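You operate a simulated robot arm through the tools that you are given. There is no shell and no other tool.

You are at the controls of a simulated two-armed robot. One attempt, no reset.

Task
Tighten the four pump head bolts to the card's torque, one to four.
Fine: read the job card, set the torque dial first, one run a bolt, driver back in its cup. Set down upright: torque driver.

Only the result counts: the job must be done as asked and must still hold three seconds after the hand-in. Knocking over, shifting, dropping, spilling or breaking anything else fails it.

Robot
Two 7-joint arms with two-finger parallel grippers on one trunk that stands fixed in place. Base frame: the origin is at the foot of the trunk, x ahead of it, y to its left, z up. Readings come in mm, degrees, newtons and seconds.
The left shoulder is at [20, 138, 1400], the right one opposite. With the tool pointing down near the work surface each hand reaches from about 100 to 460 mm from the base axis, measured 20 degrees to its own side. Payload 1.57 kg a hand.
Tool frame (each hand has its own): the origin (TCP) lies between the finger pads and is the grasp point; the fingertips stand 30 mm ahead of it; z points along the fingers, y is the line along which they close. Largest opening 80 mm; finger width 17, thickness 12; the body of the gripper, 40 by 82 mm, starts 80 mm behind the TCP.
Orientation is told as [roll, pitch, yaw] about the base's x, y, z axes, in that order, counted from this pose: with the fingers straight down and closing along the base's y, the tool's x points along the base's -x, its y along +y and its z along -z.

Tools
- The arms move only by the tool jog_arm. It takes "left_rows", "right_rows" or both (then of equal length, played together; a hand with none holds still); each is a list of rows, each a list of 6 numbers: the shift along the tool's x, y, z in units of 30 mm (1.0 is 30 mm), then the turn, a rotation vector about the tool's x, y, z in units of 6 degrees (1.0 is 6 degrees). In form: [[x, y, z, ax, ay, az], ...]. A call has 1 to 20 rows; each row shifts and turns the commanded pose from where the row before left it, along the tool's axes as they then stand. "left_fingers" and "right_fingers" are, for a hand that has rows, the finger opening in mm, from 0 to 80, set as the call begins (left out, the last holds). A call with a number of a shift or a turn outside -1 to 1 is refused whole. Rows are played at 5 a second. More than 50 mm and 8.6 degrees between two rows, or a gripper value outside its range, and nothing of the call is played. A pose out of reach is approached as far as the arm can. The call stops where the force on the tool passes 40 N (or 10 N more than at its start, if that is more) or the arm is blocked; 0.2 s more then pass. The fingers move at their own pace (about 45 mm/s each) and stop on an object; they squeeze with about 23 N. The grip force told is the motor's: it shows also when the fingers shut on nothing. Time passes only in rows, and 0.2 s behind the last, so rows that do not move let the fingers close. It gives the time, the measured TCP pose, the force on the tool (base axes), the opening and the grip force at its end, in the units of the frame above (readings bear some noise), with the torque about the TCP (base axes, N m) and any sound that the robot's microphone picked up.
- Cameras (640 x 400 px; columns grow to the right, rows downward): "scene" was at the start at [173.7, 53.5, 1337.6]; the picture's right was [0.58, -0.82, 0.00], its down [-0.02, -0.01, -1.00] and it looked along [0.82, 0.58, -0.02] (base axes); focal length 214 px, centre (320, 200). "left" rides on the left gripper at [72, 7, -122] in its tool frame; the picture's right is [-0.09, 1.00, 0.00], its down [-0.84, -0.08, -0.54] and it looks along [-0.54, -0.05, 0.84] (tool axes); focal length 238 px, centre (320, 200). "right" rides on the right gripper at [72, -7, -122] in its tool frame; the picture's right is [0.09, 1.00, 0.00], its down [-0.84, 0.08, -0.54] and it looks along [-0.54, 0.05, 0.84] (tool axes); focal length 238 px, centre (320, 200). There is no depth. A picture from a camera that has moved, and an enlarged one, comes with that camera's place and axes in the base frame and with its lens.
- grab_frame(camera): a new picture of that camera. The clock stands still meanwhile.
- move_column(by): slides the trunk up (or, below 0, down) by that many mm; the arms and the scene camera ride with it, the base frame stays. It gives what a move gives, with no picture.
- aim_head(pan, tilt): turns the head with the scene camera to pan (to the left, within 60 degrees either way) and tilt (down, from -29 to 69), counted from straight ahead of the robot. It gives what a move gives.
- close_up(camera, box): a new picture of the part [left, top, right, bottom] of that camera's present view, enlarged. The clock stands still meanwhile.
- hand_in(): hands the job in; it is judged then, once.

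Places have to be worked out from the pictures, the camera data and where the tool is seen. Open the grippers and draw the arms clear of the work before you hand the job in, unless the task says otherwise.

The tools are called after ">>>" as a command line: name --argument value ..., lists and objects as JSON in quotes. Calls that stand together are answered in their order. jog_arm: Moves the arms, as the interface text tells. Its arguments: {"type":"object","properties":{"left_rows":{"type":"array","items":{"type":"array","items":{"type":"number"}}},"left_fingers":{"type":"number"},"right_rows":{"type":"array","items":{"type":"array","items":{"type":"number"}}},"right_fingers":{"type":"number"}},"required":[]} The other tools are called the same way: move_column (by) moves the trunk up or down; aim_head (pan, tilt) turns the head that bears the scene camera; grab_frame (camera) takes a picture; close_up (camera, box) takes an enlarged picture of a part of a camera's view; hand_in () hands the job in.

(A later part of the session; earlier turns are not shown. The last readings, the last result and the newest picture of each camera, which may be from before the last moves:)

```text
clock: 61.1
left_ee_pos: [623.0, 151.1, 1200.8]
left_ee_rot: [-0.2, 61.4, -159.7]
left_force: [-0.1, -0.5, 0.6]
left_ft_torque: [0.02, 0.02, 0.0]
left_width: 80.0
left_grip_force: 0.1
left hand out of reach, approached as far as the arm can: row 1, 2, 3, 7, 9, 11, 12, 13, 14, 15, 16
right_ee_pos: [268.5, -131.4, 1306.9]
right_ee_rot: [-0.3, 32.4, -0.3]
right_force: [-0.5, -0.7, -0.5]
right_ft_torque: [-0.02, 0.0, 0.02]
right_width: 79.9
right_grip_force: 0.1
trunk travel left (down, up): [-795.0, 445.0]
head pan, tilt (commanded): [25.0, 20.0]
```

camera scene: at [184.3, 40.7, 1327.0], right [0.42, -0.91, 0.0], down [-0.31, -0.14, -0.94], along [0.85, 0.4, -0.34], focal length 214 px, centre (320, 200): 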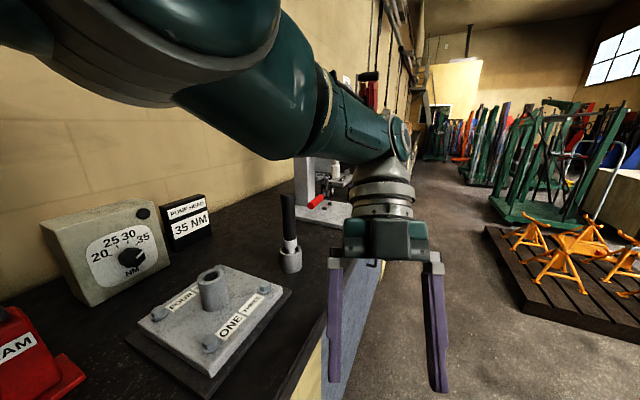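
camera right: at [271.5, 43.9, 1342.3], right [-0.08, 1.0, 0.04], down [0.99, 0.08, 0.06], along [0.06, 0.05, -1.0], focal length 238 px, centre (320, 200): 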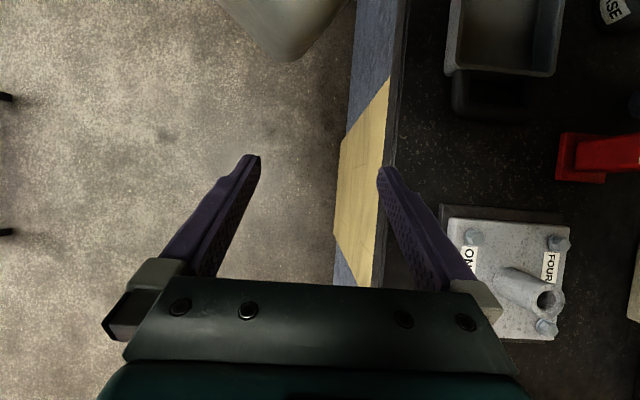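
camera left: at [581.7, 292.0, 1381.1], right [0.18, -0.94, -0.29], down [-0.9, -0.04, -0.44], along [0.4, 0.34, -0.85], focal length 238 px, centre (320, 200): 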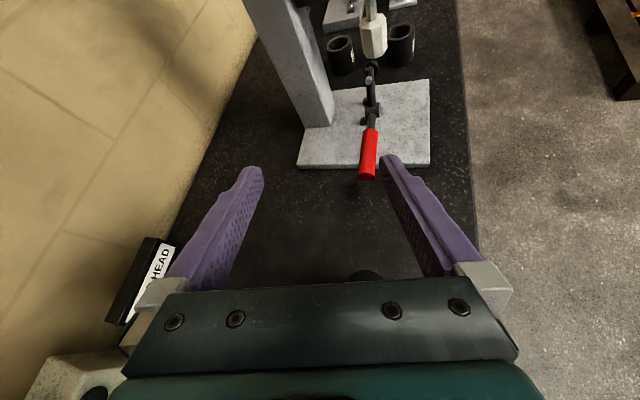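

No bend yet. I look at the elbow to determine its axis in this posture.

>>> aim_head --pan 50 --tilt -20

>>> grab_frame --camera "scene"

>>> aim_head --pan 20 --tilt -10

>>> grab_frame --camera "scene"

>>> grab_frame --camera "right"

```text
clock: 62.2
left_ee_pos: [623.4, 149.8, 1199.8]
left_ee_rot: [-0.2, 61.3, -159.7]
left_force: [-0.8, -0.4, 0.4]
left_ft_torque: [-0.01, 0.04, -0.03]
left_width: 79.9
left_grip_force: 0.0
right_ee_pos: [268.6, -130.7, 1307.3]
right_ee_rot: [-0.3, 32.3, -0.3]
right_force: [0.2, -0.2, -0.6]
right_ft_torque: [0.02, 0.01, -0.01]
right_width: 80.1
right_grip_force: 0.0
trunk travel left (down, up): [-795.0, 445.0]
head pan, tilt (commanded): [50.0, -20.0]
```

```text
taken
camera scene: at [148.8, 59.5, 1388.5], right [0.77, -0.64, 0.0], down [0.22, 0.26, -0.94], along [0.6, 0.72, 0.34], focal length 214 px, centre (320, 200)
```

scene: 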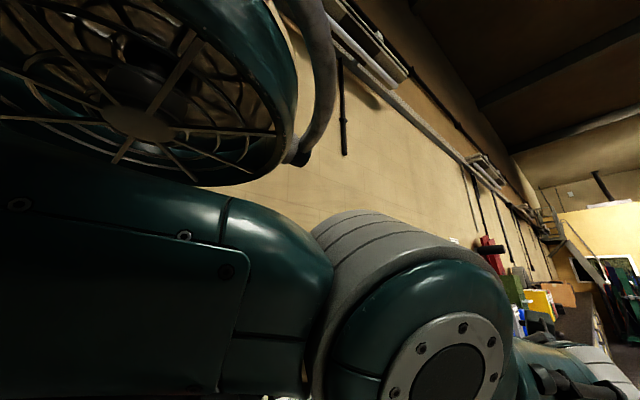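

```text
clock: 63.1
left_ee_pos: [623.7, 148.9, 1199.5]
left_ee_rot: [-0.3, 61.4, -159.8]
left_force: [-0.1, 0.1, 0.1]
left_ft_torque: [-0.01, 0.0, 0.04]
left_width: 79.9
left_grip_force: 0.1
right_ee_pos: [268.7, -130.0, 1307.8]
right_ee_rot: [-0.2, 32.5, -0.2]
right_force: [0.3, 0.1, 0.4]
right_ft_torque: [-0.03, 0.0, -0.02]
right_width: 80.0
right_grip_force: 0.1
trunk travel left (down, up): [-795.0, 445.0]
head pan, tilt (commanded): [20.0, -10.0]
```

```text
taken
camera scene: at [179.0, 30.2, 1374.5], right [0.34, -0.94, 0.0], down [0.16, 0.06, -0.98], along [0.93, 0.34, 0.17], focal length 214 px, centre (320, 200)
```

scene: 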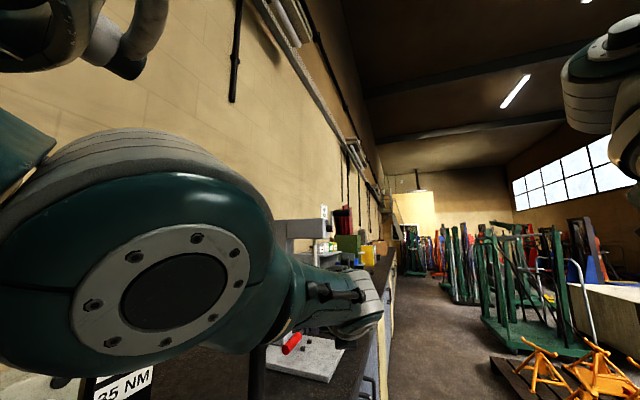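

```text
taken
camera right: at [272.9, -136.6, 1448.8], right [-0.08, 1.0, 0.04], down [1.0, 0.08, 0.01], along [0.01, 0.05, -1.0], focal length 238 px, centre (320, 200)
```

right: 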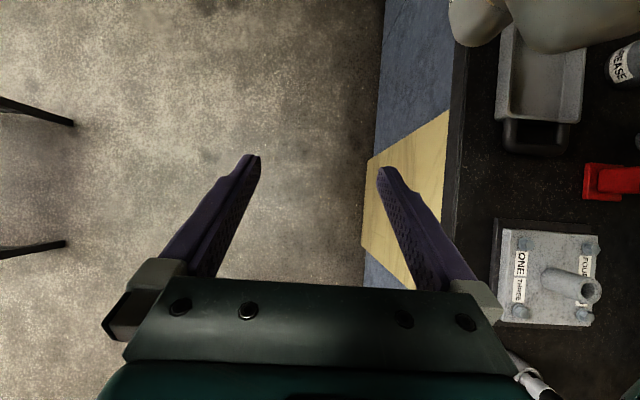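

The elbow axis looks horizontal. I try the other family: yaw the hand to the left about its wrist with a slight inward bias.

>>> jog_arm --left_rows '[[-0.034, -0.75, -0.19, 0.877, 0, -0.48], [-0.034, -0.75, -0.19, 0.877, 0, -0.48], [-0.034, -0.75, -0.19, 0.877, 0, -0.48], [-0.034, -0.72, -0.15, 0.877, 0, -0.48], [-0.034, -0.72, -0.15, 0.877, 0, -0.48], [-0.034, -0.7, -0.12, 0.877, 0, -0.48], [-0.034, -0.7, -0.12, 0.877, 0, -0.48], [-0.034, -0.7, -0.12, 0.877, 0, -0.48]]'

```text
clock: 64.9
left_ee_pos: [515.2, 246.1, 1202.4]
left_ee_rot: [-0.2, 61.2, -111.6]
left_force: [0.4, 0.5, -0.1]
left_ft_torque: [-0.01, -0.02, 0.02]
left_width: 79.8
left_grip_force: 0.1
left hand out of reach, approached as far as the arm can: row 1, 2, 3, 4, 5, 6, 8
right_ee_pos: [269.1, -128.6, 1306.0]
right_ee_rot: [-0.3, 32.4, -0.1]
right_force: [0.0, -0.5, 1.0]
right_ft_torque: [0.0, 0.01, -0.01]
right_width: 80.1
right_grip_force: 0.1
trunk travel left (down, up): [-795.0, 445.0]
head pan, tilt (commanded): [20.0, -10.0]
```

Yaw doesn't help either. A straight-up motion should use the elbow together with the shoulder (and brings the wrist inside the reach sphere), so I try moving straight up.

>>> jog_arm --left_rows '[[0.73, 0, -0.4, 0, 0, 0], [0.73, 0, -0.4, 0, 0, 0], [0.73, 0, -0.4, 0, 0, 0], [0.73, 0, -0.4, 0, 0, 0], [0.73, 0, -0.4, 0, 0, 0]]'

```text
clock: 66.1
left_ee_pos: [530.7, 241.0, 1324.1]
left_ee_rot: [-0.2, 61.3, -111.8]
left_force: [0.5, 0.3, -0.2]
left_ft_torque: [-0.02, 0.02, 0.0]
left_width: 79.8
left_grip_force: 0.1
left hand out of reach, approached as far as the arm can: row 1, 2, 3
right_ee_pos: [268.1, -130.9, 1306.9]
right_ee_rot: [-0.5, 32.4, -0.3]
right_force: [-0.1, 0.6, 0.2]
right_ft_torque: [0.02, 0.0, 0.03]
right_width: 79.9
right_grip_force: 0.1
trunk travel left (down, up): [-795.0, 445.0]
head pan, tilt (commanded): [20.0, -10.0]
```

Still on the boundary sphere. I test a sideways (+y) motion, which also passes inside the sphere.

>>> jog_arm --left_rows '[[0.448, -0.368, 0.815, 0, 0, 0], [0.448, -0.368, 0.815, 0, 0, 0], [0.448, -0.368, 0.815, 0, 0, 0], [0.448, -0.368, 0.815, 0, 0, 0]]'

```text
clock: 67.1
left_ee_pos: [546.7, 356.5, 1317.0]
left_ee_rot: [-2.2, 61.0, -114.2]
left_force: [0.6, -0.2, -1.0]
left_ft_torque: [0.02, 0.03, 0.01]
left_width: 79.8
left_grip_force: 0.0
left hand out of reach, approached as far as the arm can: row 1, 3
right_ee_pos: [268.9, -129.9, 1307.3]
right_ee_rot: [-0.4, 32.5, -0.2]
right_force: [-0.4, -0.2, 0.4]
right_ft_torque: [0.02, 0.04, -0.03]
right_width: 80.0
right_grip_force: 0.0
trunk travel left (down, up): [-795.0, 445.0]
head pan, tilt (commanded): [20.0, -10.0]
```

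I test the remaining direction: up beyond level, then down through the sphere's interior.

>>> jog_arm --left_rows '[[0.876, 0, -0.48, 0, 0, 0], [0.876, 0, -0.48, 0, 0, 0], [0.876, 0, -0.48, 0, 0, 0], [0.876, 0, -0.48, 0, 0, 0], [0.876, 0, -0.48, 0, 0, 0]]'

>>> jog_arm --left_rows '[[-0.876, 0, 0.48, 0, 0, 0], [-0.876, 0, 0.48, 0, 0, 0], [-0.876, 0, 0.48, 0, 0, 0], [-0.876, 0, 0.48, 0, 0, 0], [-0.876, 0, 0.48, 0, 0, 0]]'

```text
clock: 68.3
left_ee_pos: [517.9, 368.0, 1320.5]
left_ee_rot: [-23.4, 52.6, -130.5]
left_force: [0.4, 0.8, 0.5]
left_ft_torque: [-0.04, -0.01, 0.0]
left_width: 80.2
left_grip_force: 0.1
left hand out of reach, approached as far as the arm can: row 3, 4, 5
right_ee_pos: [268.9, -129.7, 1306.4]
right_ee_rot: [-0.4, 32.5, -0.3]
right_force: [0.1, -0.7, -0.1]
right_ft_torque: [0.02, 0.0, 0.03]
right_width: 79.8
right_grip_force: 0.0
trunk travel left (down, up): [-795.0, 445.0]
head pan, tilt (commanded): [20.0, -10.0]
stopped in row 5 (left hand): the arm was blocked; the commanded pose is now the measured one
```

```text
clock: 69.5
left_ee_pos: [497.7, 365.1, 1173.1]
left_ee_rot: [-23.5, 52.5, -130.4]
left_force: [-0.1, -0.8, -0.2]
left_ft_torque: [-0.01, -0.01, 0.01]
left_width: 80.2
left_grip_force: 0.1
left hand out of reach, approached as far as the arm can: row 1, 2, 3, 4
right_ee_pos: [267.8, -129.8, 1306.7]
right_ee_rot: [-0.4, 32.5, -0.3]
right_force: [0.6, 0.6, -0.4]
right_ft_torque: [-0.01, -0.02, 0.02]
right_width: 80.1
right_grip_force: 0.0
trunk travel left (down, up): [-795.0, 445.0]
head pan, tilt (commanded): [20.0, -10.0]
```

New idea: the flipped hand roll (camera up) probably only fits with a straight arm because the twist joints are at their limits. I raise the trunk a little for margin and roll the hand back −60° about its axis to relieve that.

>>> move_column --by 60

>>> jog_arm --left_rows '[[0, 0, 0, 0, 0, -1], [0, 0, 0, 0, 0, -1], [0, 0, 0, 0, 0, -1], [0, 0, 0, 0, 0, -1], [0, 0, 0, 0, 0, -1], [0, 0, 0, 0, 0, -1], [0, 0, 0, 0, 0, -1], [0, 0, 0, 0, 0, -1], [0, 0, 0, 0, 0, -1], [0, 0, 0, 0, 0, -1]]'

```text
clock: 70.5
left_ee_pos: [499.2, 364.9, 1233.8]
left_ee_rot: [-23.5, 52.6, -130.4]
left_force: [0.6, -0.2, 0.5]
left_ft_torque: [0.0, 0.03, -0.03]
left_width: 79.7
left_grip_force: 0.1
right_ee_pos: [269.0, -130.1, 1366.3]
right_ee_rot: [-0.4, 32.5, -0.2]
right_force: [-0.5, 0.4, 0.0]
right_ft_torque: [-0.01, 0.0, 0.03]
right_width: 80.1
right_grip_force: 0.0
trunk travel left (down, up): [-855.0, 385.0]
head pan, tilt (commanded): [20.0, -10.0]
```

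```text
clock: 72.7
left_ee_pos: [498.6, 365.3, 1232.5]
left_ee_rot: [45.4, 37.3, -42.5]
left_force: [0.0, -0.4, 0.1]
left_ft_torque: [0.01, 0.03, 0.01]
left_width: 80.0
left_grip_force: 0.0
right_ee_pos: [268.8, -128.9, 1365.8]
right_ee_rot: [-0.3, 32.5, -0.2]
right_force: [-0.2, -0.3, -0.3]
right_ft_torque: [0.02, 0.0, 0.0]
right_width: 80.0
right_grip_force: 0.1
trunk travel left (down, up): [-855.0, 385.0]
head pan, tilt (commanded): [20.0, -10.0]
```

Rolled without complaint. Now I test pulling inward (−x).

>>> jog_arm --left_rows '[[0.547, -0.74, -0.157, 0, 0, 0], [0.547, -0.74, -0.157, 0, 0, 0], [0.547, -0.74, -0.157, 0, 0, 0]]'

```text
clock: 73.5
left_ee_pos: [489.7, 364.2, 1207.6]
left_ee_rot: [45.4, 37.4, -42.6]
left_force: [-0.2, -0.3, 0.3]
left_ft_torque: [-0.03, -0.01, -0.01]
left_width: 80.3
left_grip_force: 0.0
left hand out of reach, approached as far as the arm can: row 1, 2, 3
right_ee_pos: [268.6, -129.7, 1366.2]
right_ee_rot: [-0.4, 32.4, -0.2]
right_force: [0.5, -0.4, -0.2]
right_ft_torque: [-0.01, 0.0, 0.01]
right_width: 80.0
right_grip_force: 0.1
trunk travel left (down, up): [-855.0, 385.0]
head pan, tilt (commanded): [20.0, -10.0]
```

Still on the boundary. With this roll I test the upward motion again.

>>> jog_arm --left_rows '[[0.505, 0.472, -0.465, 0, 0, 0], [0.505, 0.472, -0.465, 0, 0, 0], [0.505, 0.472, -0.465, 0, 0, 0], [0.505, 0.472, -0.465, 0, 0, 0]]'

```text
clock: 74.5
left_ee_pos: [512.3, 362.6, 1303.5]
left_ee_rot: [45.3, 37.4, -42.6]
left_force: [0.3, 0.3, -0.1]
left_ft_torque: [-0.02, -0.01, -0.01]
left_width: 79.8
left_grip_force: 0.1
left hand out of reach, approached as far as the arm can: row 1, 2, 3, 4
right_ee_pos: [269.4, -130.3, 1366.9]
right_ee_rot: [-0.4, 32.5, -0.2]
right_force: [0.2, -0.3, -0.3]
right_ft_torque: [-0.02, 0.03, 0.01]
right_width: 80.0
right_grip_force: 0.1
trunk travel left (down, up): [-855.0, 385.0]
head pan, tilt (commanded): [20.0, -10.0]
```

Small motions may only bend the elbow a little and then undo it. I'll raise the trunk and make a long monotonic sweep: far down first (elbow clamps straight), then far up so the elbow accumulates bend.

>>> move_column --by 300

>>> jog_arm --left_rows '[[-0.606, -0.566, 0.559, 0, 0, 0], [-0.606, -0.566, 0.559, 0, 0, 0], [-0.606, -0.566, 0.559, 0, 0, 0], [-0.606, -0.566, 0.559, 0, 0, 0], [-0.606, -0.566, 0.559, 0, 0, 0], [-0.606, -0.566, 0.559, 0, 0, 0], [-0.606, -0.566, 0.559, 0, 0, 0], [-0.606, -0.566, 0.559, 0, 0, 0]]'

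>>> jog_arm --left_rows '[[0.606, 0.566, -0.559, 0, 0, 0], [0.606, 0.566, -0.559, 0, 0, 0], [0.606, 0.566, -0.559, 0, 0, 0], [0.606, 0.566, -0.559, 0, 0, 0], [0.606, 0.566, -0.559, 0, 0, 0], [0.606, 0.566, -0.559, 0, 0, 0], [0.606, 0.566, -0.559, 0, 0, 0], [0.606, 0.566, -0.559, 0, 0, 0]]'

```text
clock: 77.5
left_ee_pos: [512.8, 361.5, 1602.9]
left_ee_rot: [45.3, 37.5, -42.5]
left_force: [0.4, 0.1, 0.4]
left_ft_torque: [0.02, -0.01, -0.02]
left_width: 79.7
left_grip_force: 0.0
right_ee_pos: [267.6, -130.0, 1665.6]
right_ee_rot: [-0.5, 32.5, -0.2]
right_force: [-0.7, 0.6, 0.6]
right_ft_torque: [-0.02, 0.0, -0.01]
right_width: 80.1
right_grip_force: 0.1
trunk travel left (down, up): [-1155.0, 85.0]
head pan, tilt (commanded): [20.0, -10.0]
```

```text
clock: 79.3
left_ee_pos: [433.9, 361.8, 1399.7]
left_ee_rot: [45.3, 37.4, -42.6]
left_force: [0.2, -0.2, 0.5]
left_ft_torque: [0.02, -0.03, -0.02]
left_width: 80.1
left_grip_force: 0.0
left hand out of reach, approached as far as the arm can: row 2, 3, 4, 5, 6, 7, 8
right_ee_pos: [269.1, -130.0, 1666.2]
right_ee_rot: [-0.4, 32.4, -0.1]
right_force: [0.6, -0.9, 0.8]
right_ft_torque: [0.03, -0.04, 0.02]
right_width: 79.9
right_grip_force: 0.0
trunk travel left (down, up): [-1155.0, 85.0]
head pan, tilt (commanded): [20.0, -10.0]
```

```text
clock: 81.1
left_ee_pos: [512.2, 362.4, 1609.0]
left_ee_rot: [45.1, 37.5, -42.5]
left_force: [0.1, 0.3, -0.7]
left_ft_torque: [0.02, 0.0, 0.03]
left_width: 80.1
left_grip_force: 0.1
left hand out of reach, approached as far as the arm can: row 1, 2, 3, 4, 5, 6, 7, 8
right_ee_pos: [268.9, -129.4, 1666.6]
right_ee_rot: [-0.4, 32.5, -0.3]
right_force: [0.6, -0.1, 0.6]
right_ft_torque: [0.01, -0.04, 0.0]
right_width: 80.1
right_grip_force: 0.0
trunk travel left (down, up): [-1155.0, 85.0]
head pan, tilt (commanded): [20.0, -10.0]
```

The elbow stays locked straight. I test the opposite bend: go above horizontal and then straight down through the interior.

>>> jog_arm --left_rows '[[0.606, 0.566, -0.559, 0, 0, 0], [0.606, 0.566, -0.559, 0, 0, 0], [0.606, 0.566, -0.559, 0, 0, 0], [0.606, 0.566, -0.559, 0, 0, 0], [0.606, 0.566, -0.559, 0, 0, 0], [0.606, 0.566, -0.559, 0, 0, 0], [0.606, 0.566, -0.559, 0, 0, 0]]'

>>> grab_frame --camera "scene"

```text
clock: 82.4
left_ee_pos: [496.3, 362.8, 1673.6]
left_ee_rot: [35.6, 44.3, -48.7]
left_force: [-0.6, 0.0, 0.4]
left_ft_torque: [-0.01, 0.01, 0.01]
left_width: 80.0
left_grip_force: 0.1
left hand out of reach, approached as far as the arm can: row 1, 4, 5, 6
right_ee_pos: [267.9, -131.2, 1665.7]
right_ee_rot: [-0.5, 32.5, -0.2]
right_force: [-0.4, 0.3, 0.7]
right_ft_torque: [-0.01, -0.01, 0.0]
right_width: 79.9
right_grip_force: 0.1
trunk travel left (down, up): [-1155.0, 85.0]
head pan, tilt (commanded): [20.0, -10.0]
stopped in row 6 (left hand): the arm was blocked; the commanded pose is now the measured one
```

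```text
taken
camera scene: at [179.1, 30.1, 1734.5], right [0.34, -0.94, 0.0], down [0.16, 0.06, -0.98], along [0.93, 0.34, 0.17], focal length 214 px, centre (320, 200)
```

scene: 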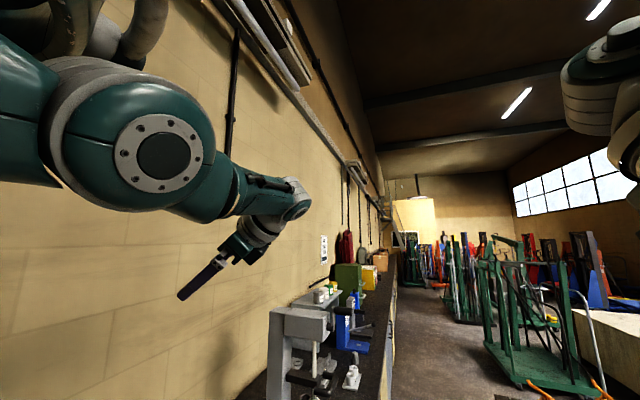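

The straight arm is blocked just above horizontal, so the only inward option may be an elbow-up bend. I sweep down-and-inward along a chord from here.

>>> jog_arm --left_rows '[[-0.463, -0.74, 0.517, 0, 0, 0], [-0.463, -0.74, 0.517, 0, 0, 0], [-0.463, -0.74, 0.517, 0, 0, 0], [-0.463, -0.74, 0.517, 0, 0, 0], [-0.463, -0.74, 0.517, 0, 0, 0], [-0.463, -0.74, 0.517, 0, 0, 0], [-0.463, -0.74, 0.517, 0, 0, 0]]'

```text
clock: 84.0
left_ee_pos: [454.1, 363.4, 1472.4]
left_ee_rot: [35.8, 44.4, -48.5]
left_force: [-0.8, 0.6, -0.6]
left_ft_torque: [0.03, 0.02, 0.0]
left_width: 79.9
left_grip_force: 0.1
left hand out of reach, approached as far as the arm can: row 1, 2, 3, 4, 5
right_ee_pos: [269.0, -129.7, 1666.4]
right_ee_rot: [-0.3, 32.5, -0.2]
right_force: [0.8, -0.4, 0.0]
right_ft_torque: [0.0, 0.03, 0.01]
right_width: 79.9
right_grip_force: 0.0
trunk travel left (down, up): [-1155.0, 85.0]
head pan, tilt (commanded): [20.0, -10.0]
```

Still locked straight. I try saturating the wrist: swing the hand back toward the arm about the wrist so the remaining turn must come from the elbow.

>>> jog_arm --left_rows '[[0.546, -0.49, -0.038, 0.668, 0.745, 0], [0.546, -0.49, -0.038, 0.668, 0.745, 0], [0.546, -0.49, -0.038, 0.668, 0.745, 0], [0.546, -0.49, -0.038, 0.668, 0.745, 0], [0.546, -0.49, -0.038, 0.668, 0.745, 0], [0.546, -0.49, -0.038, 0.668, 0.745, 0], [0.546, -0.49, -0.038, 0.668, 0.745, 0], [0.546, -0.49, -0.038, 0.668, 0.745, 0], [0.546, -0.49, -0.038, 0.668, 0.745, 0], [0.546, -0.49, -0.038, 0.668, 0.745, 0], [0.546, -0.49, -0.038, 0.668, 0.745, 0]]'

>>> grab_frame --camera "scene"

```text
clock: 86.4
left_ee_pos: [331.6, 342.3, 1553.7]
left_ee_rot: [40.6, 65.8, -9.0]
left_force: [-0.4, 0.7, 0.5]
left_ft_torque: [-0.01, 0.02, 0.03]
left_width: 80.0
left_grip_force: 0.1
left hand out of reach, approached as far as the arm can: row 5, 7, 8, 9, 10, 11
right_ee_pos: [267.9, -130.6, 1666.6]
right_ee_rot: [-0.4, 32.5, -0.2]
right_force: [0.4, -0.6, 0.0]
right_ft_torque: [-0.01, 0.03, -0.02]
right_width: 80.1
right_grip_force: 0.0
trunk travel left (down, up): [-1155.0, 85.0]
head pan, tilt (commanded): [20.0, -10.0]
```

```text
taken
camera scene: at [179.1, 30.1, 1734.5], right [0.34, -0.94, 0.0], down [0.16, 0.06, -0.98], along [0.93, 0.34, 0.17], focal length 214 px, centre (320, 200)
```

scene: 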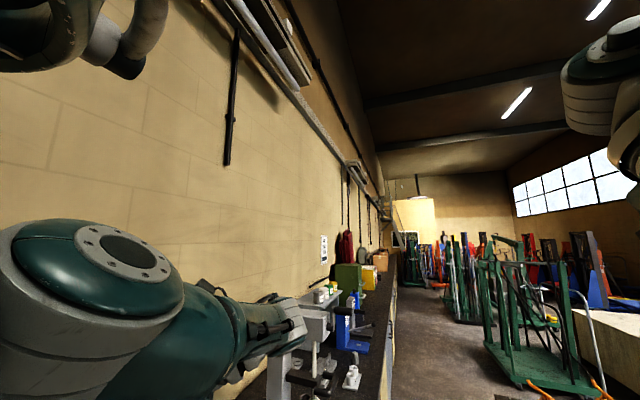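

The elbow stays locked, but tangential arm motion plus the trunk still gives full 3-D control, and vertical trunk motion is ideal for lifting and seating the driver. I turn the hand to the driver-grasp orientation (heading 20°, tilted 29° down, camera up) about the wrist.

>>> jog_arm --left_rows '[[-0.155, 0.625, -0.03, -0.858, -0.19, 0.477], [-0.155, 0.625, -0.03, -0.858, -0.19, 0.477], [-0.155, 0.625, -0.03, -0.858, -0.19, 0.477], [-0.155, 0.625, -0.03, -0.858, -0.19, 0.477], [-0.155, 0.625, -0.03, -0.858, -0.19, 0.477], [-0.155, 0.625, -0.03, -0.858, -0.19, 0.477], [-0.155, 0.625, -0.03, -0.858, -0.19, 0.477], [-0.155, 0.625, -0.03, -0.858, -0.19, 0.477], [-0.155, 0.625, -0.03, -0.858, -0.19, 0.477], [-0.155, 0.625, -0.03, -0.858, -0.19, 0.477]]'

>>> jog_arm --left_rows '[[-0.155, 0.625, -0.03, -0.858, -0.19, 0.477], [-0.155, 0.625, -0.03, -0.858, -0.19, 0.477], [-0.155, 0.625, -0.03, -0.858, -0.19, 0.477], [-0.155, 0.625, -0.03, -0.858, -0.19, 0.477], [-0.155, 0.625, -0.03, -0.858, -0.19, 0.477], [-0.155, 0.625, -0.03, -0.858, -0.19, 0.477], [-0.155, 0.625, -0.03, -0.858, -0.19, 0.477], [-0.155, 0.625, -0.03, -0.858, -0.19, 0.477], [-0.155, 0.625, -0.03, -0.858, -0.19, 0.477]]'

```text
clock: 88.6
left_ee_pos: [472.3, 384.5, 1525.8]
left_ee_rot: [-14.4, 69.5, -113.8]
left_force: [0.4, -0.3, -0.3]
left_ft_torque: [0.02, 0.02, 0.01]
left_width: 79.9
left_grip_force: 0.1
right_ee_pos: [268.0, -130.8, 1666.8]
right_ee_rot: [-0.4, 32.5, -0.2]
right_force: [0.4, 0.4, -0.5]
right_ft_torque: [0.0, -0.04, 0.0]
right_width: 80.0
right_grip_force: 0.1
trunk travel left (down, up): [-1155.0, 85.0]
head pan, tilt (commanded): [20.0, -10.0]
```

```text
clock: 90.6
left_ee_pos: [589.8, 275.8, 1471.6]
left_ee_rot: [-9.9, 53.1, -161.3]
left_force: [0.5, -0.7, 0.5]
left_ft_torque: [-0.02, 0.01, -0.03]
left_width: 79.9
left_grip_force: 0.0
right_ee_pos: [268.6, -131.6, 1666.1]
right_ee_rot: [-0.4, 32.5, -0.3]
right_force: [0.8, 0.9, 0.2]
right_ft_torque: [0.02, -0.03, -0.01]
right_width: 80.0
right_grip_force: 0.1
trunk travel left (down, up): [-1155.0, 85.0]
head pan, tilt (commanded): [20.0, -10.0]
```

Orientation is close; I trim it and move over the driver's horizontal position (still ~300 mm above).

>>> jog_arm --left_rows '[[0.474, 0.533, -0.036, -0.727, 0.647, -0.115], [0.474, 0.533, -0.036, -0.727, 0.647, -0.115], [-0.033, -0.808, 0.192, 0, 0, 0], [-0.033, -0.808, 0.192, 0, 0, 0], [-0.033, -0.808, 0.192, 0, 0, 0]]' --left_fingers 80

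>>> aim_head --pan 30 --tilt 50

>>> grab_frame --camera "scene"

>>> grab_frame --camera "left"

```text
clock: 91.8
left_ee_pos: [604.3, 325.0, 1482.1]
left_ee_rot: [0.0, 61.2, -159.9]
left_force: [0.5, -0.1, -0.1]
left_ft_torque: [0.01, 0.01, -0.04]
left_width: 80.0
left_grip_force: 0.1
right_ee_pos: [268.1, -130.7, 1666.1]
right_ee_rot: [-0.4, 32.5, -0.2]
right_force: [-0.5, 0.5, -0.3]
right_ft_torque: [0.01, -0.01, 0.02]
right_width: 79.9
right_grip_force: 0.0
trunk travel left (down, up): [-1155.0, 85.0]
head pan, tilt (commanded): [20.0, -10.0]
```

```text
clock: 93.1
left_ee_pos: [603.6, 324.1, 1482.1]
left_ee_rot: [0.1, 61.1, -159.9]
left_force: [0.4, 0.1, -0.8]
left_ft_torque: [0.0, -0.01, 0.01]
left_width: 79.9
left_grip_force: 0.1
right_ee_pos: [267.3, -130.8, 1666.9]
right_ee_rot: [-0.5, 32.5, -0.2]
right_force: [0.4, 0.2, 0.5]
right_ft_torque: [0.01, 0.01, -0.01]
right_width: 80.2
right_grip_force: 0.1
trunk travel left (down, up): [-1155.0, 85.0]
head pan, tilt (commanded): [30.0, 50.0]
```

```text
taken
camera scene: at [166.6, 39.8, 1641.4], right [0.5, -0.87, 0.0], down [-0.66, -0.38, -0.64], along [0.56, 0.32, -0.77], focal length 214 px, centre (320, 200)
```

scene: 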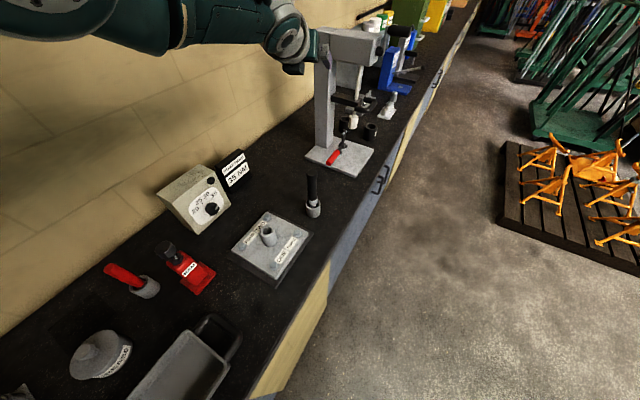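

```text
taken
camera left: at [537.8, 294.8, 1603.9], right [0.3, -0.95, -0.08], down [-0.85, -0.23, -0.47], along [0.43, 0.21, -0.88], focal length 238 px, centre (320, 200)
```

left: 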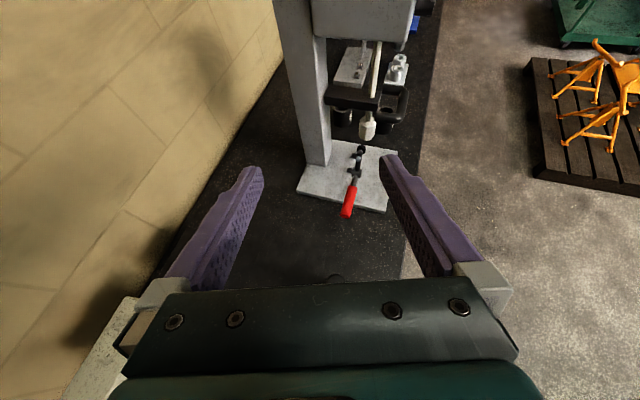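

The hand is above the driver with the driver's top just appearing in view. I lower the trunk 200 mm and re-check alignment.

>>> move_column --by -200

>>> grab_frame --camera "left"

>>> grab_frame --camera "scene"

```text
clock: 95.2
left_ee_pos: [603.7, 324.0, 1282.7]
left_ee_rot: [0.1, 61.0, -159.9]
left_force: [1.6, -0.8, 0.4]
left_ft_torque: [0.0, -0.01, -0.03]
left_width: 79.9
left_grip_force: 0.0
right_ee_pos: [268.3, -130.4, 1465.9]
right_ee_rot: [-0.4, 32.6, -0.1]
right_force: [0.2, -1.5, 0.3]
right_ft_torque: [0.02, 0.0, 0.03]
right_width: 80.2
right_grip_force: 0.0
trunk travel left (down, up): [-955.0, 285.0]
head pan, tilt (commanded): [30.0, 50.0]
```

```text
taken
camera left: at [537.7, 295.0, 1404.0], right [0.3, -0.95, -0.08], down [-0.85, -0.23, -0.47], along [0.43, 0.21, -0.88], focal length 238 px, centre (320, 200)
```

left: 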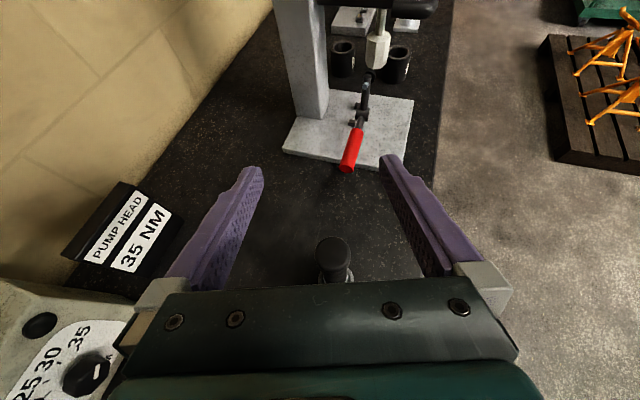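

```text
taken
camera scene: at [166.5, 39.8, 1441.4], right [0.5, -0.87, 0.0], down [-0.66, -0.38, -0.64], along [0.56, 0.32, -0.77], focal length 214 px, centre (320, 200)
```

scene: 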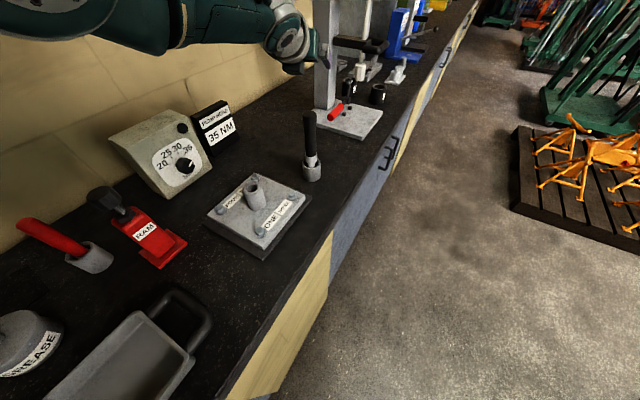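

The driver's axis comes out at [606,323], within 2 mm of the TCP line. I lower further so the open fingers straddle the handle, checking part-way.

>>> move_column --by -110

>>> grab_frame --camera "left"

>>> close_up --camera "scene" --box '[240, 20, 400, 190]'

```text
clock: 96.7
left_ee_pos: [604.1, 324.0, 1173.1]
left_ee_rot: [0.0, 61.1, -160.0]
left_force: [-0.8, 0.7, 0.3]
left_ft_torque: [-0.02, 0.04, 0.02]
left_width: 80.0
left_grip_force: 0.0
right_ee_pos: [268.1, -128.9, 1357.9]
right_ee_rot: [-0.5, 32.4, -0.2]
right_force: [0.9, 0.2, 0.1]
right_ft_torque: [0.01, 0.0, 0.01]
right_width: 79.6
right_grip_force: 0.1
trunk travel left (down, up): [-845.0, 395.0]
head pan, tilt (commanded): [30.0, 50.0]
```

```text
taken
camera left: at [537.7, 295.0, 1294.0], right [0.3, -0.95, -0.08], down [-0.85, -0.23, -0.47], along [0.43, 0.21, -0.88], focal length 238 px, centre (320, 200)
```

left: 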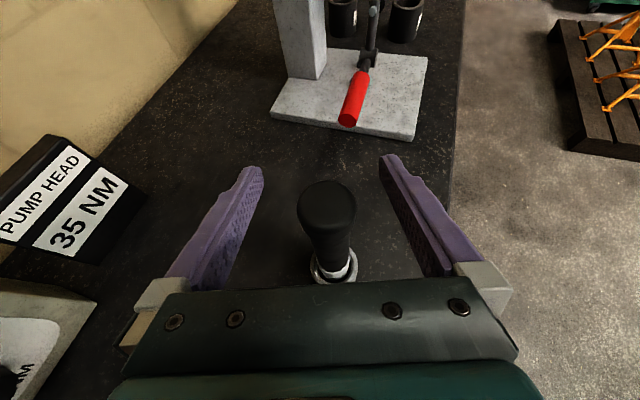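

```text
2.35 times, centred on (320, 105) of scene
camera zoom: at [166.6, 39.8, 1331.4], right [0.5, -0.87, 0.0], down [-0.66, -0.38, -0.64], along [0.56, 0.32, -0.77], focal length 505 px, centre (320, 424)
```

zoom: 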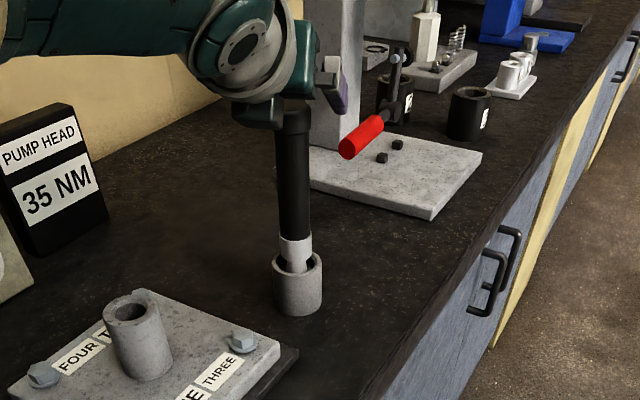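

The driver stands centred and vertical between the fingers. I lower another 83 mm to grip mid-handle, then close.

>>> move_column --by -83

>>> grab_frame --camera "left"

```text
clock: 97.8
left_ee_pos: [603.0, 324.0, 1089.4]
left_ee_rot: [0.0, 61.2, -159.9]
left_force: [-0.7, -0.1, 0.1]
left_ft_torque: [0.0, 0.0, 0.01]
left_width: 79.8
left_grip_force: 0.1
right_ee_pos: [268.5, -129.9, 1272.3]
right_ee_rot: [-0.4, 32.5, -0.2]
right_force: [-0.2, 0.3, -0.6]
right_ft_torque: [0.0, -0.02, -0.01]
right_width: 79.9
right_grip_force: 0.0
trunk travel left (down, up): [-762.0, 478.0]
head pan, tilt (commanded): [30.0, 50.0]
```

```text
taken
camera left: at [537.8, 295.0, 1211.0], right [0.3, -0.95, -0.08], down [-0.85, -0.23, -0.47], along [0.43, 0.21, -0.88], focal length 238 px, centre (320, 200)
```

left: 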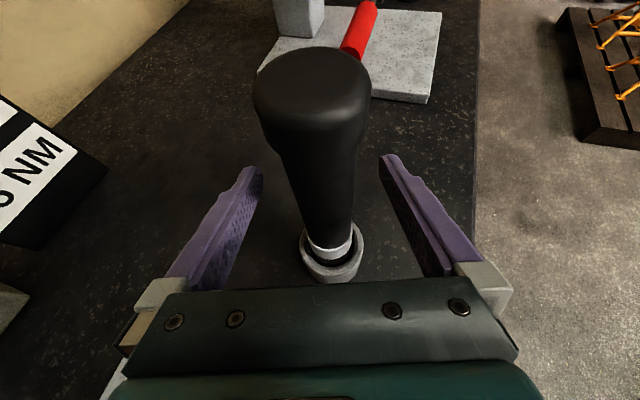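

The handle sits about 2–3 mm toward the right finger; I shift that much and then close the fingers.

>>> jog_arm --left_rows '[[0, 0.08, 0, 0, 0, 0]]'

>>> jog_arm --left_rows '[[0, 0, 0, 0, 0, 0], [0, 0, 0, 0, 0, 0], [0, 0, 0, 0, 0, 0], [0, 0, 0, 0, 0, 0], [0, 0, 0, 0, 0, 0]]' --left_fingers 0

>>> grab_frame --camera "left"

```text
clock: 98.2
left_ee_pos: [605.2, 322.0, 1089.2]
left_ee_rot: [-0.1, 61.1, -160.1]
left_force: [0.3, 0.3, -0.6]
left_ft_torque: [0.0, 0.0, 0.01]
left_width: 80.1
left_grip_force: 0.0
right_ee_pos: [267.3, -130.7, 1273.2]
right_ee_rot: [-0.4, 32.5, -0.2]
right_force: [0.9, -0.1, -0.5]
right_ft_torque: [-0.04, 0.0, 0.03]
right_width: 79.8
right_grip_force: 0.1
trunk travel left (down, up): [-762.0, 478.0]
head pan, tilt (commanded): [30.0, 50.0]
```

```text
clock: 99.4
left_ee_pos: [606.1, 322.1, 1088.0]
left_ee_rot: [0.0, 61.1, -159.8]
left_force: [0.2, -0.8, 0.5]
left_ft_torque: [-0.09, -0.03, -0.01]
left_width: 34.6
left_grip_force: 23.2
right_ee_pos: [268.0, -130.0, 1273.2]
right_ee_rot: [-0.4, 32.5, -0.2]
right_force: [1.3, -0.5, -0.4]
right_ft_torque: [0.0, -0.02, 0.01]
right_width: 80.1
right_grip_force: 0.1
trunk travel left (down, up): [-762.0, 478.0]
head pan, tilt (commanded): [30.0, 50.0]
```

```text
taken
camera left: at [538.5, 292.3, 1210.7], right [0.3, -0.95, -0.08], down [-0.85, -0.23, -0.47], along [0.43, 0.21, -0.88], focal length 238 px, centre (320, 200)
```

left: 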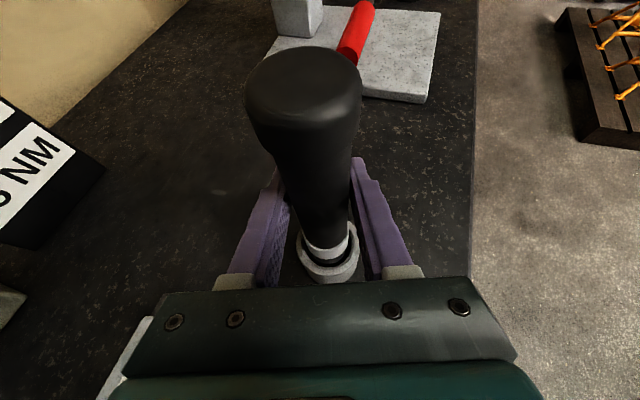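

Gripped at 34.6 mm. I lift a little with the trunk and check the driver follows.

>>> move_column --by 15

>>> grab_frame --camera "left"

>>> close_up --camera "scene" --box '[240, 0, 400, 150]'

```text
clock: 100.1
left_ee_pos: [603.8, 320.8, 1101.7]
left_ee_rot: [-0.1, 61.0, -159.9]
left_force: [0.5, 0.2, -6.2]
left_ft_torque: [0.02, -0.01, 0.01]
left_width: 34.3
left_grip_force: 23.1
right_ee_pos: [266.8, -130.1, 1288.0]
right_ee_rot: [-0.4, 32.4, -0.2]
right_force: [0.0, 0.7, 0.1]
right_ft_torque: [0.01, 0.0, 0.01]
right_width: 80.0
right_grip_force: 0.0
trunk travel left (down, up): [-777.0, 463.0]
head pan, tilt (commanded): [30.0, 50.0]
```

```text
taken
camera left: at [537.7, 292.1, 1224.3], right [0.3, -0.95, -0.08], down [-0.85, -0.23, -0.47], along [0.43, 0.21, -0.88], focal length 238 px, centre (320, 200)
```

left: 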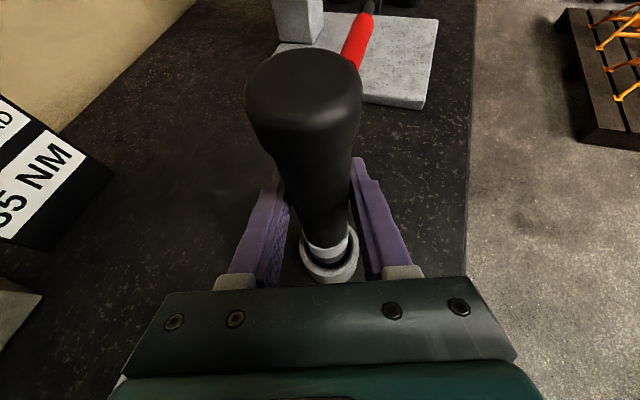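

```text
2.67 times, centred on (320, 75) of scene
camera zoom: at [166.0, 39.5, 1263.2], right [0.5, -0.87, 0.0], down [-0.66, -0.38, -0.64], along [0.56, 0.32, -0.77], focal length 572 px, centre (320, 533)
```

zoom: 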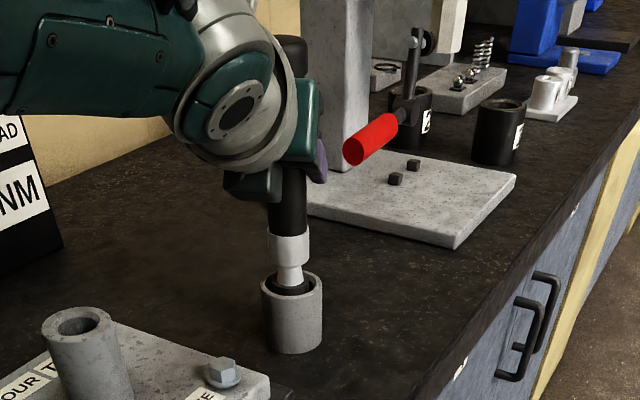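

The driver follows (≈6 N weight) and stays upright. I lift it 130 mm more, clear of cup and tube.

>>> move_column --by 130

>>> aim_head --pan 30 --tilt 35

>>> grab_frame --camera "scene"

>>> grab_frame --camera "left"

```text
clock: 101.7
left_ee_pos: [603.4, 322.0, 1232.4]
left_ee_rot: [-0.1, 61.0, -160.0]
left_force: [-0.5, -0.5, -6.2]
left_ft_torque: [0.05, -0.01, -0.01]
left_width: 34.7
left_grip_force: 22.7
right_ee_pos: [266.8, -131.0, 1418.1]
right_ee_rot: [-0.3, 32.4, -0.2]
right_force: [0.0, 0.6, 0.0]
right_ft_torque: [-0.03, 0.01, 0.01]
right_width: 80.1
right_grip_force: 0.0
trunk travel left (down, up): [-907.0, 333.0]
head pan, tilt (commanded): [30.0, 50.0]
```

```text
clock: 102.4
left_ee_pos: [604.2, 322.6, 1232.2]
left_ee_rot: [-0.1, 61.0, -159.9]
left_force: [-0.2, 0.3, -7.3]
left_ft_torque: [0.0, -0.04, 0.01]
left_width: 34.4
left_grip_force: 23.0
right_ee_pos: [267.2, -129.7, 1418.3]
right_ee_rot: [-0.4, 32.6, -0.3]
right_force: [-0.9, -0.4, 0.3]
right_ft_torque: [-0.03, 0.0, 0.0]
right_width: 79.7
right_grip_force: 0.1
trunk travel left (down, up): [-907.0, 333.0]
head pan, tilt (commanded): [30.0, 35.0]
```

```text
taken
camera scene: at [175.7, 45.1, 1414.9], right [0.5, -0.87, 0.0], down [-0.5, -0.29, -0.82], along [0.71, 0.41, -0.57], focal length 214 px, centre (320, 200)
```

scene: 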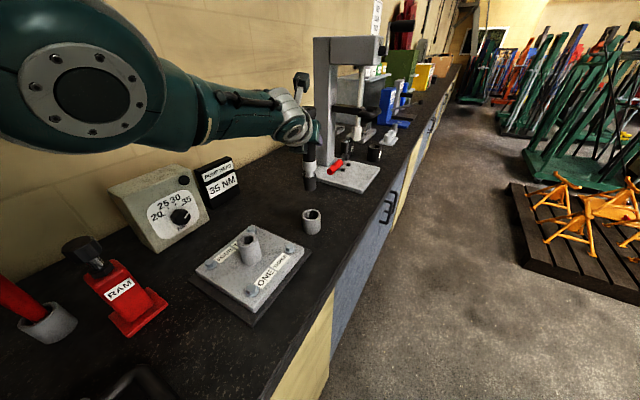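

```text
taken
camera left: at [538.0, 292.1, 1354.9], right [0.3, -0.95, -0.08], down [-0.85, -0.23, -0.47], along [0.43, 0.21, -0.88], focal length 238 px, centre (320, 200)
```

left: 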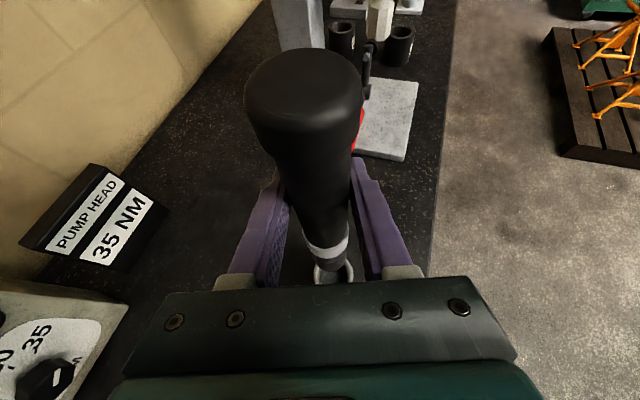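

>>> close_up --camera "scene" --box '[270, 100, 350, 250]'

>>> close_up --camera "scene" --box '[185, 210, 325, 330]'

```text
2.67 times, centred on (310, 175) of scene
camera zoom: at [175.7, 45.1, 1414.9], right [0.5, -0.87, 0.0], down [-0.5, -0.29, -0.82], along [0.71, 0.41, -0.57], focal length 572 px, centre (347, 267)
```

zoom: 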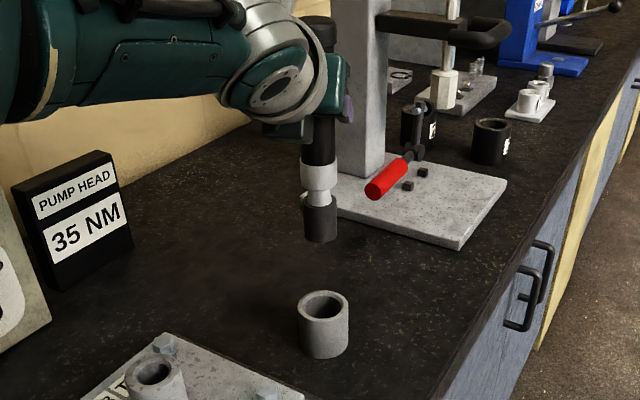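

```text
3.33 times, centred on (255, 270) of scene
camera zoom: at [175.7, 45.1, 1414.9], right [0.5, -0.87, 0.0], down [-0.5, -0.29, -0.82], along [0.71, 0.41, -0.57], focal length 715 px, centre (537, -33)
```

zoom: 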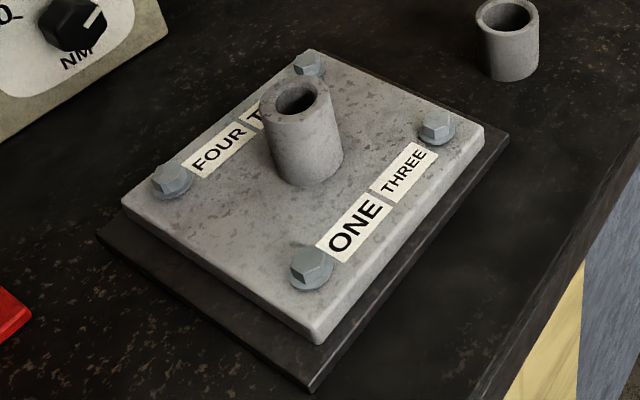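

The driver has a black socket on a thin shaft; its end is ≈141 mm below the TCP. I take tight zooms of the bolts now, then again from a higher trunk position for accurate triangulation.

>>> close_up --camera "scene" --box '[240, 270, 280, 300]'

>>> close_up --camera "scene" --box '[270, 230, 310, 260]'

>>> close_up --camera "scene" --box '[190, 245, 230, 275]'

>>> close_up --camera "scene" --box '[232, 216, 272, 246]'

>>> close_up --camera "scene" --box '[290, 145, 334, 235]'

```text
13.33 times, centred on (260, 285) of scene
camera zoom: at [175.7, 45.1, 1414.9], right [0.5, -0.87, 0.0], down [-0.5, -0.29, -0.82], along [0.71, 0.41, -0.57], focal length 2860 px, centre (1120, -933)
```

zoom: 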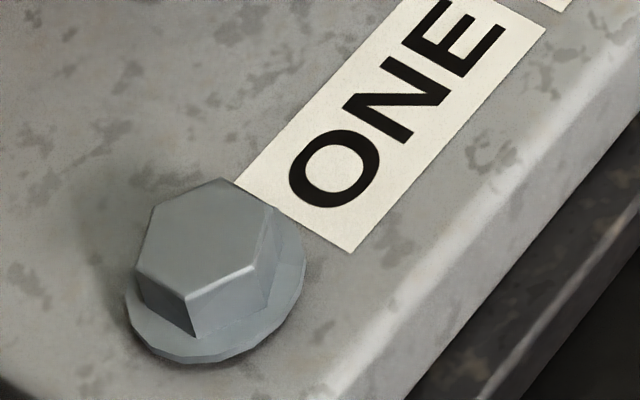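

```text
13.33 times, centred on (290, 245) of scene
camera zoom: at [175.7, 45.1, 1414.9], right [0.5, -0.87, 0.0], down [-0.5, -0.29, -0.82], along [0.71, 0.41, -0.57], focal length 2860 px, centre (720, -400)
```

zoom: 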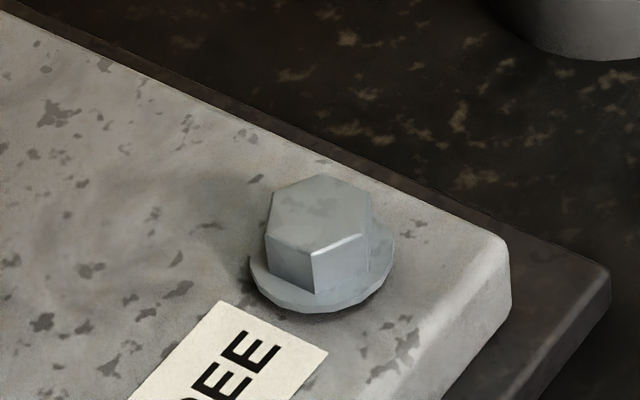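

```text
13.33 times, centred on (210, 260) of scene
camera zoom: at [175.7, 45.1, 1414.9], right [0.5, -0.87, 0.0], down [-0.5, -0.29, -0.82], along [0.71, 0.41, -0.57], focal length 2860 px, centre (1787, -600)
```

zoom: 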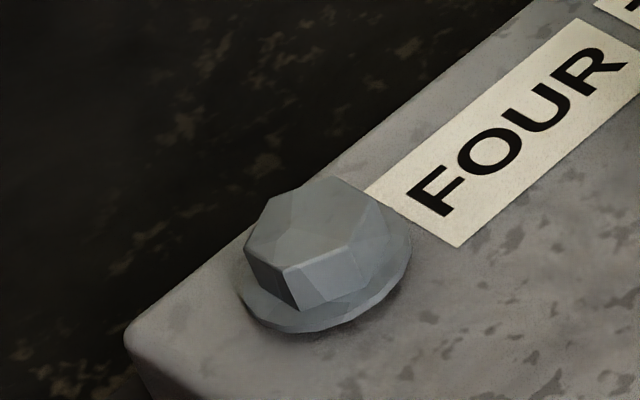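

```text
13.33 times, centred on (252, 231) of scene
camera zoom: at [175.7, 45.1, 1414.9], right [0.5, -0.87, 0.0], down [-0.5, -0.29, -0.82], along [0.71, 0.41, -0.57], focal length 2860 px, centre (1227, -213)
```

zoom: 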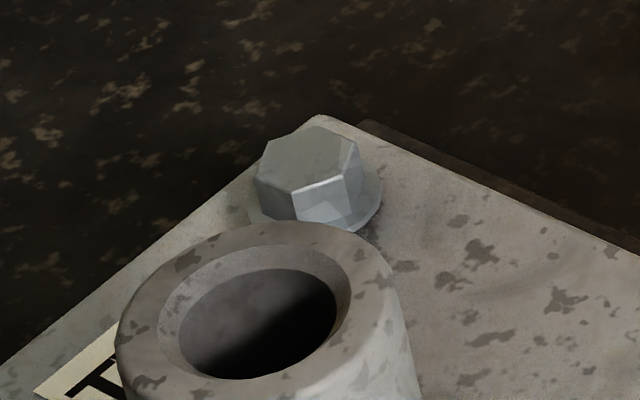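

```text
4.44 times, centred on (312, 190) of scene
camera zoom: at [175.7, 45.1, 1414.9], right [0.5, -0.87, 0.0], down [-0.5, -0.29, -0.82], along [0.71, 0.41, -0.57], focal length 953 px, centre (356, 244)
```

zoom: 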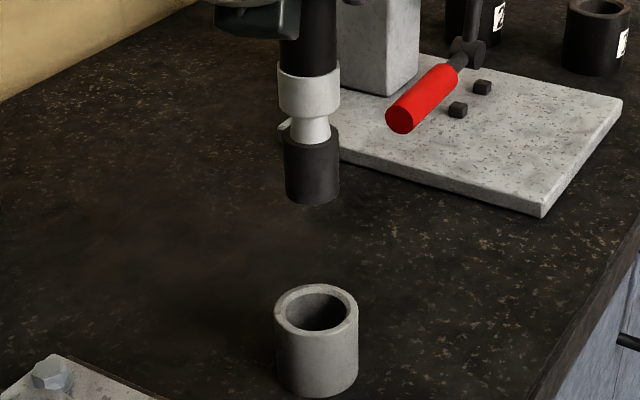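

Single-view positions (for z≈996) form a neat 138 mm square: x 335/473, y 308/446. I raise the trunk 200 mm to get the bolts' height by parallax.

>>> move_column --by 200

>>> aim_head --pan 30 --tilt 50

>>> grab_frame --camera "scene"

```text
clock: 104.6
left_ee_pos: [605.5, 322.1, 1433.7]
left_ee_rot: [0.0, 61.1, -159.9]
left_force: [0.2, -0.8, -6.9]
left_ft_torque: [-0.01, -0.02, -0.01]
left_width: 34.6
left_grip_force: 22.9
right_ee_pos: [268.1, -129.2, 1618.8]
right_ee_rot: [-0.4, 32.5, -0.3]
right_force: [-0.5, 0.6, 0.0]
right_ft_torque: [0.03, 0.02, -0.03]
right_width: 79.8
right_grip_force: 0.1
trunk travel left (down, up): [-1107.0, 133.0]
head pan, tilt (commanded): [30.0, 35.0]
```

```text
clock: 105.4
left_ee_pos: [605.4, 320.6, 1433.6]
left_ee_rot: [0.0, 61.0, -159.9]
left_force: [0.6, -0.7, -6.8]
left_ft_torque: [-0.01, -0.03, 0.01]
left_width: 34.6
left_grip_force: 23.0
right_ee_pos: [267.2, -130.5, 1618.6]
right_ee_rot: [-0.4, 32.5, -0.2]
right_force: [-0.1, 0.1, 0.6]
right_ft_torque: [0.03, -0.03, -0.02]
right_width: 79.9
right_grip_force: 0.0
trunk travel left (down, up): [-1107.0, 133.0]
head pan, tilt (commanded): [30.0, 50.0]
```

```text
taken
camera scene: at [166.3, 39.7, 1593.3], right [0.5, -0.87, 0.0], down [-0.66, -0.38, -0.64], along [0.56, 0.32, -0.77], focal length 214 px, centre (320, 200)
```

scene: 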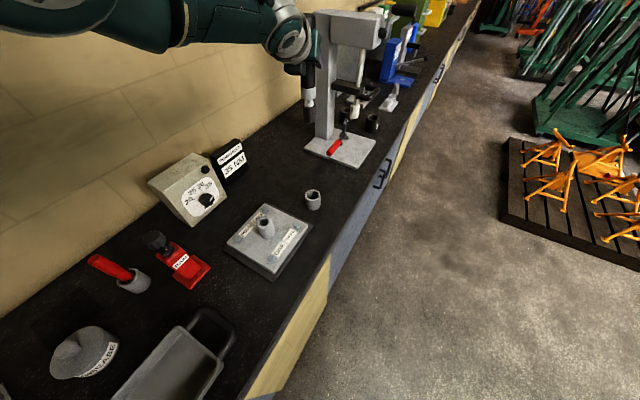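

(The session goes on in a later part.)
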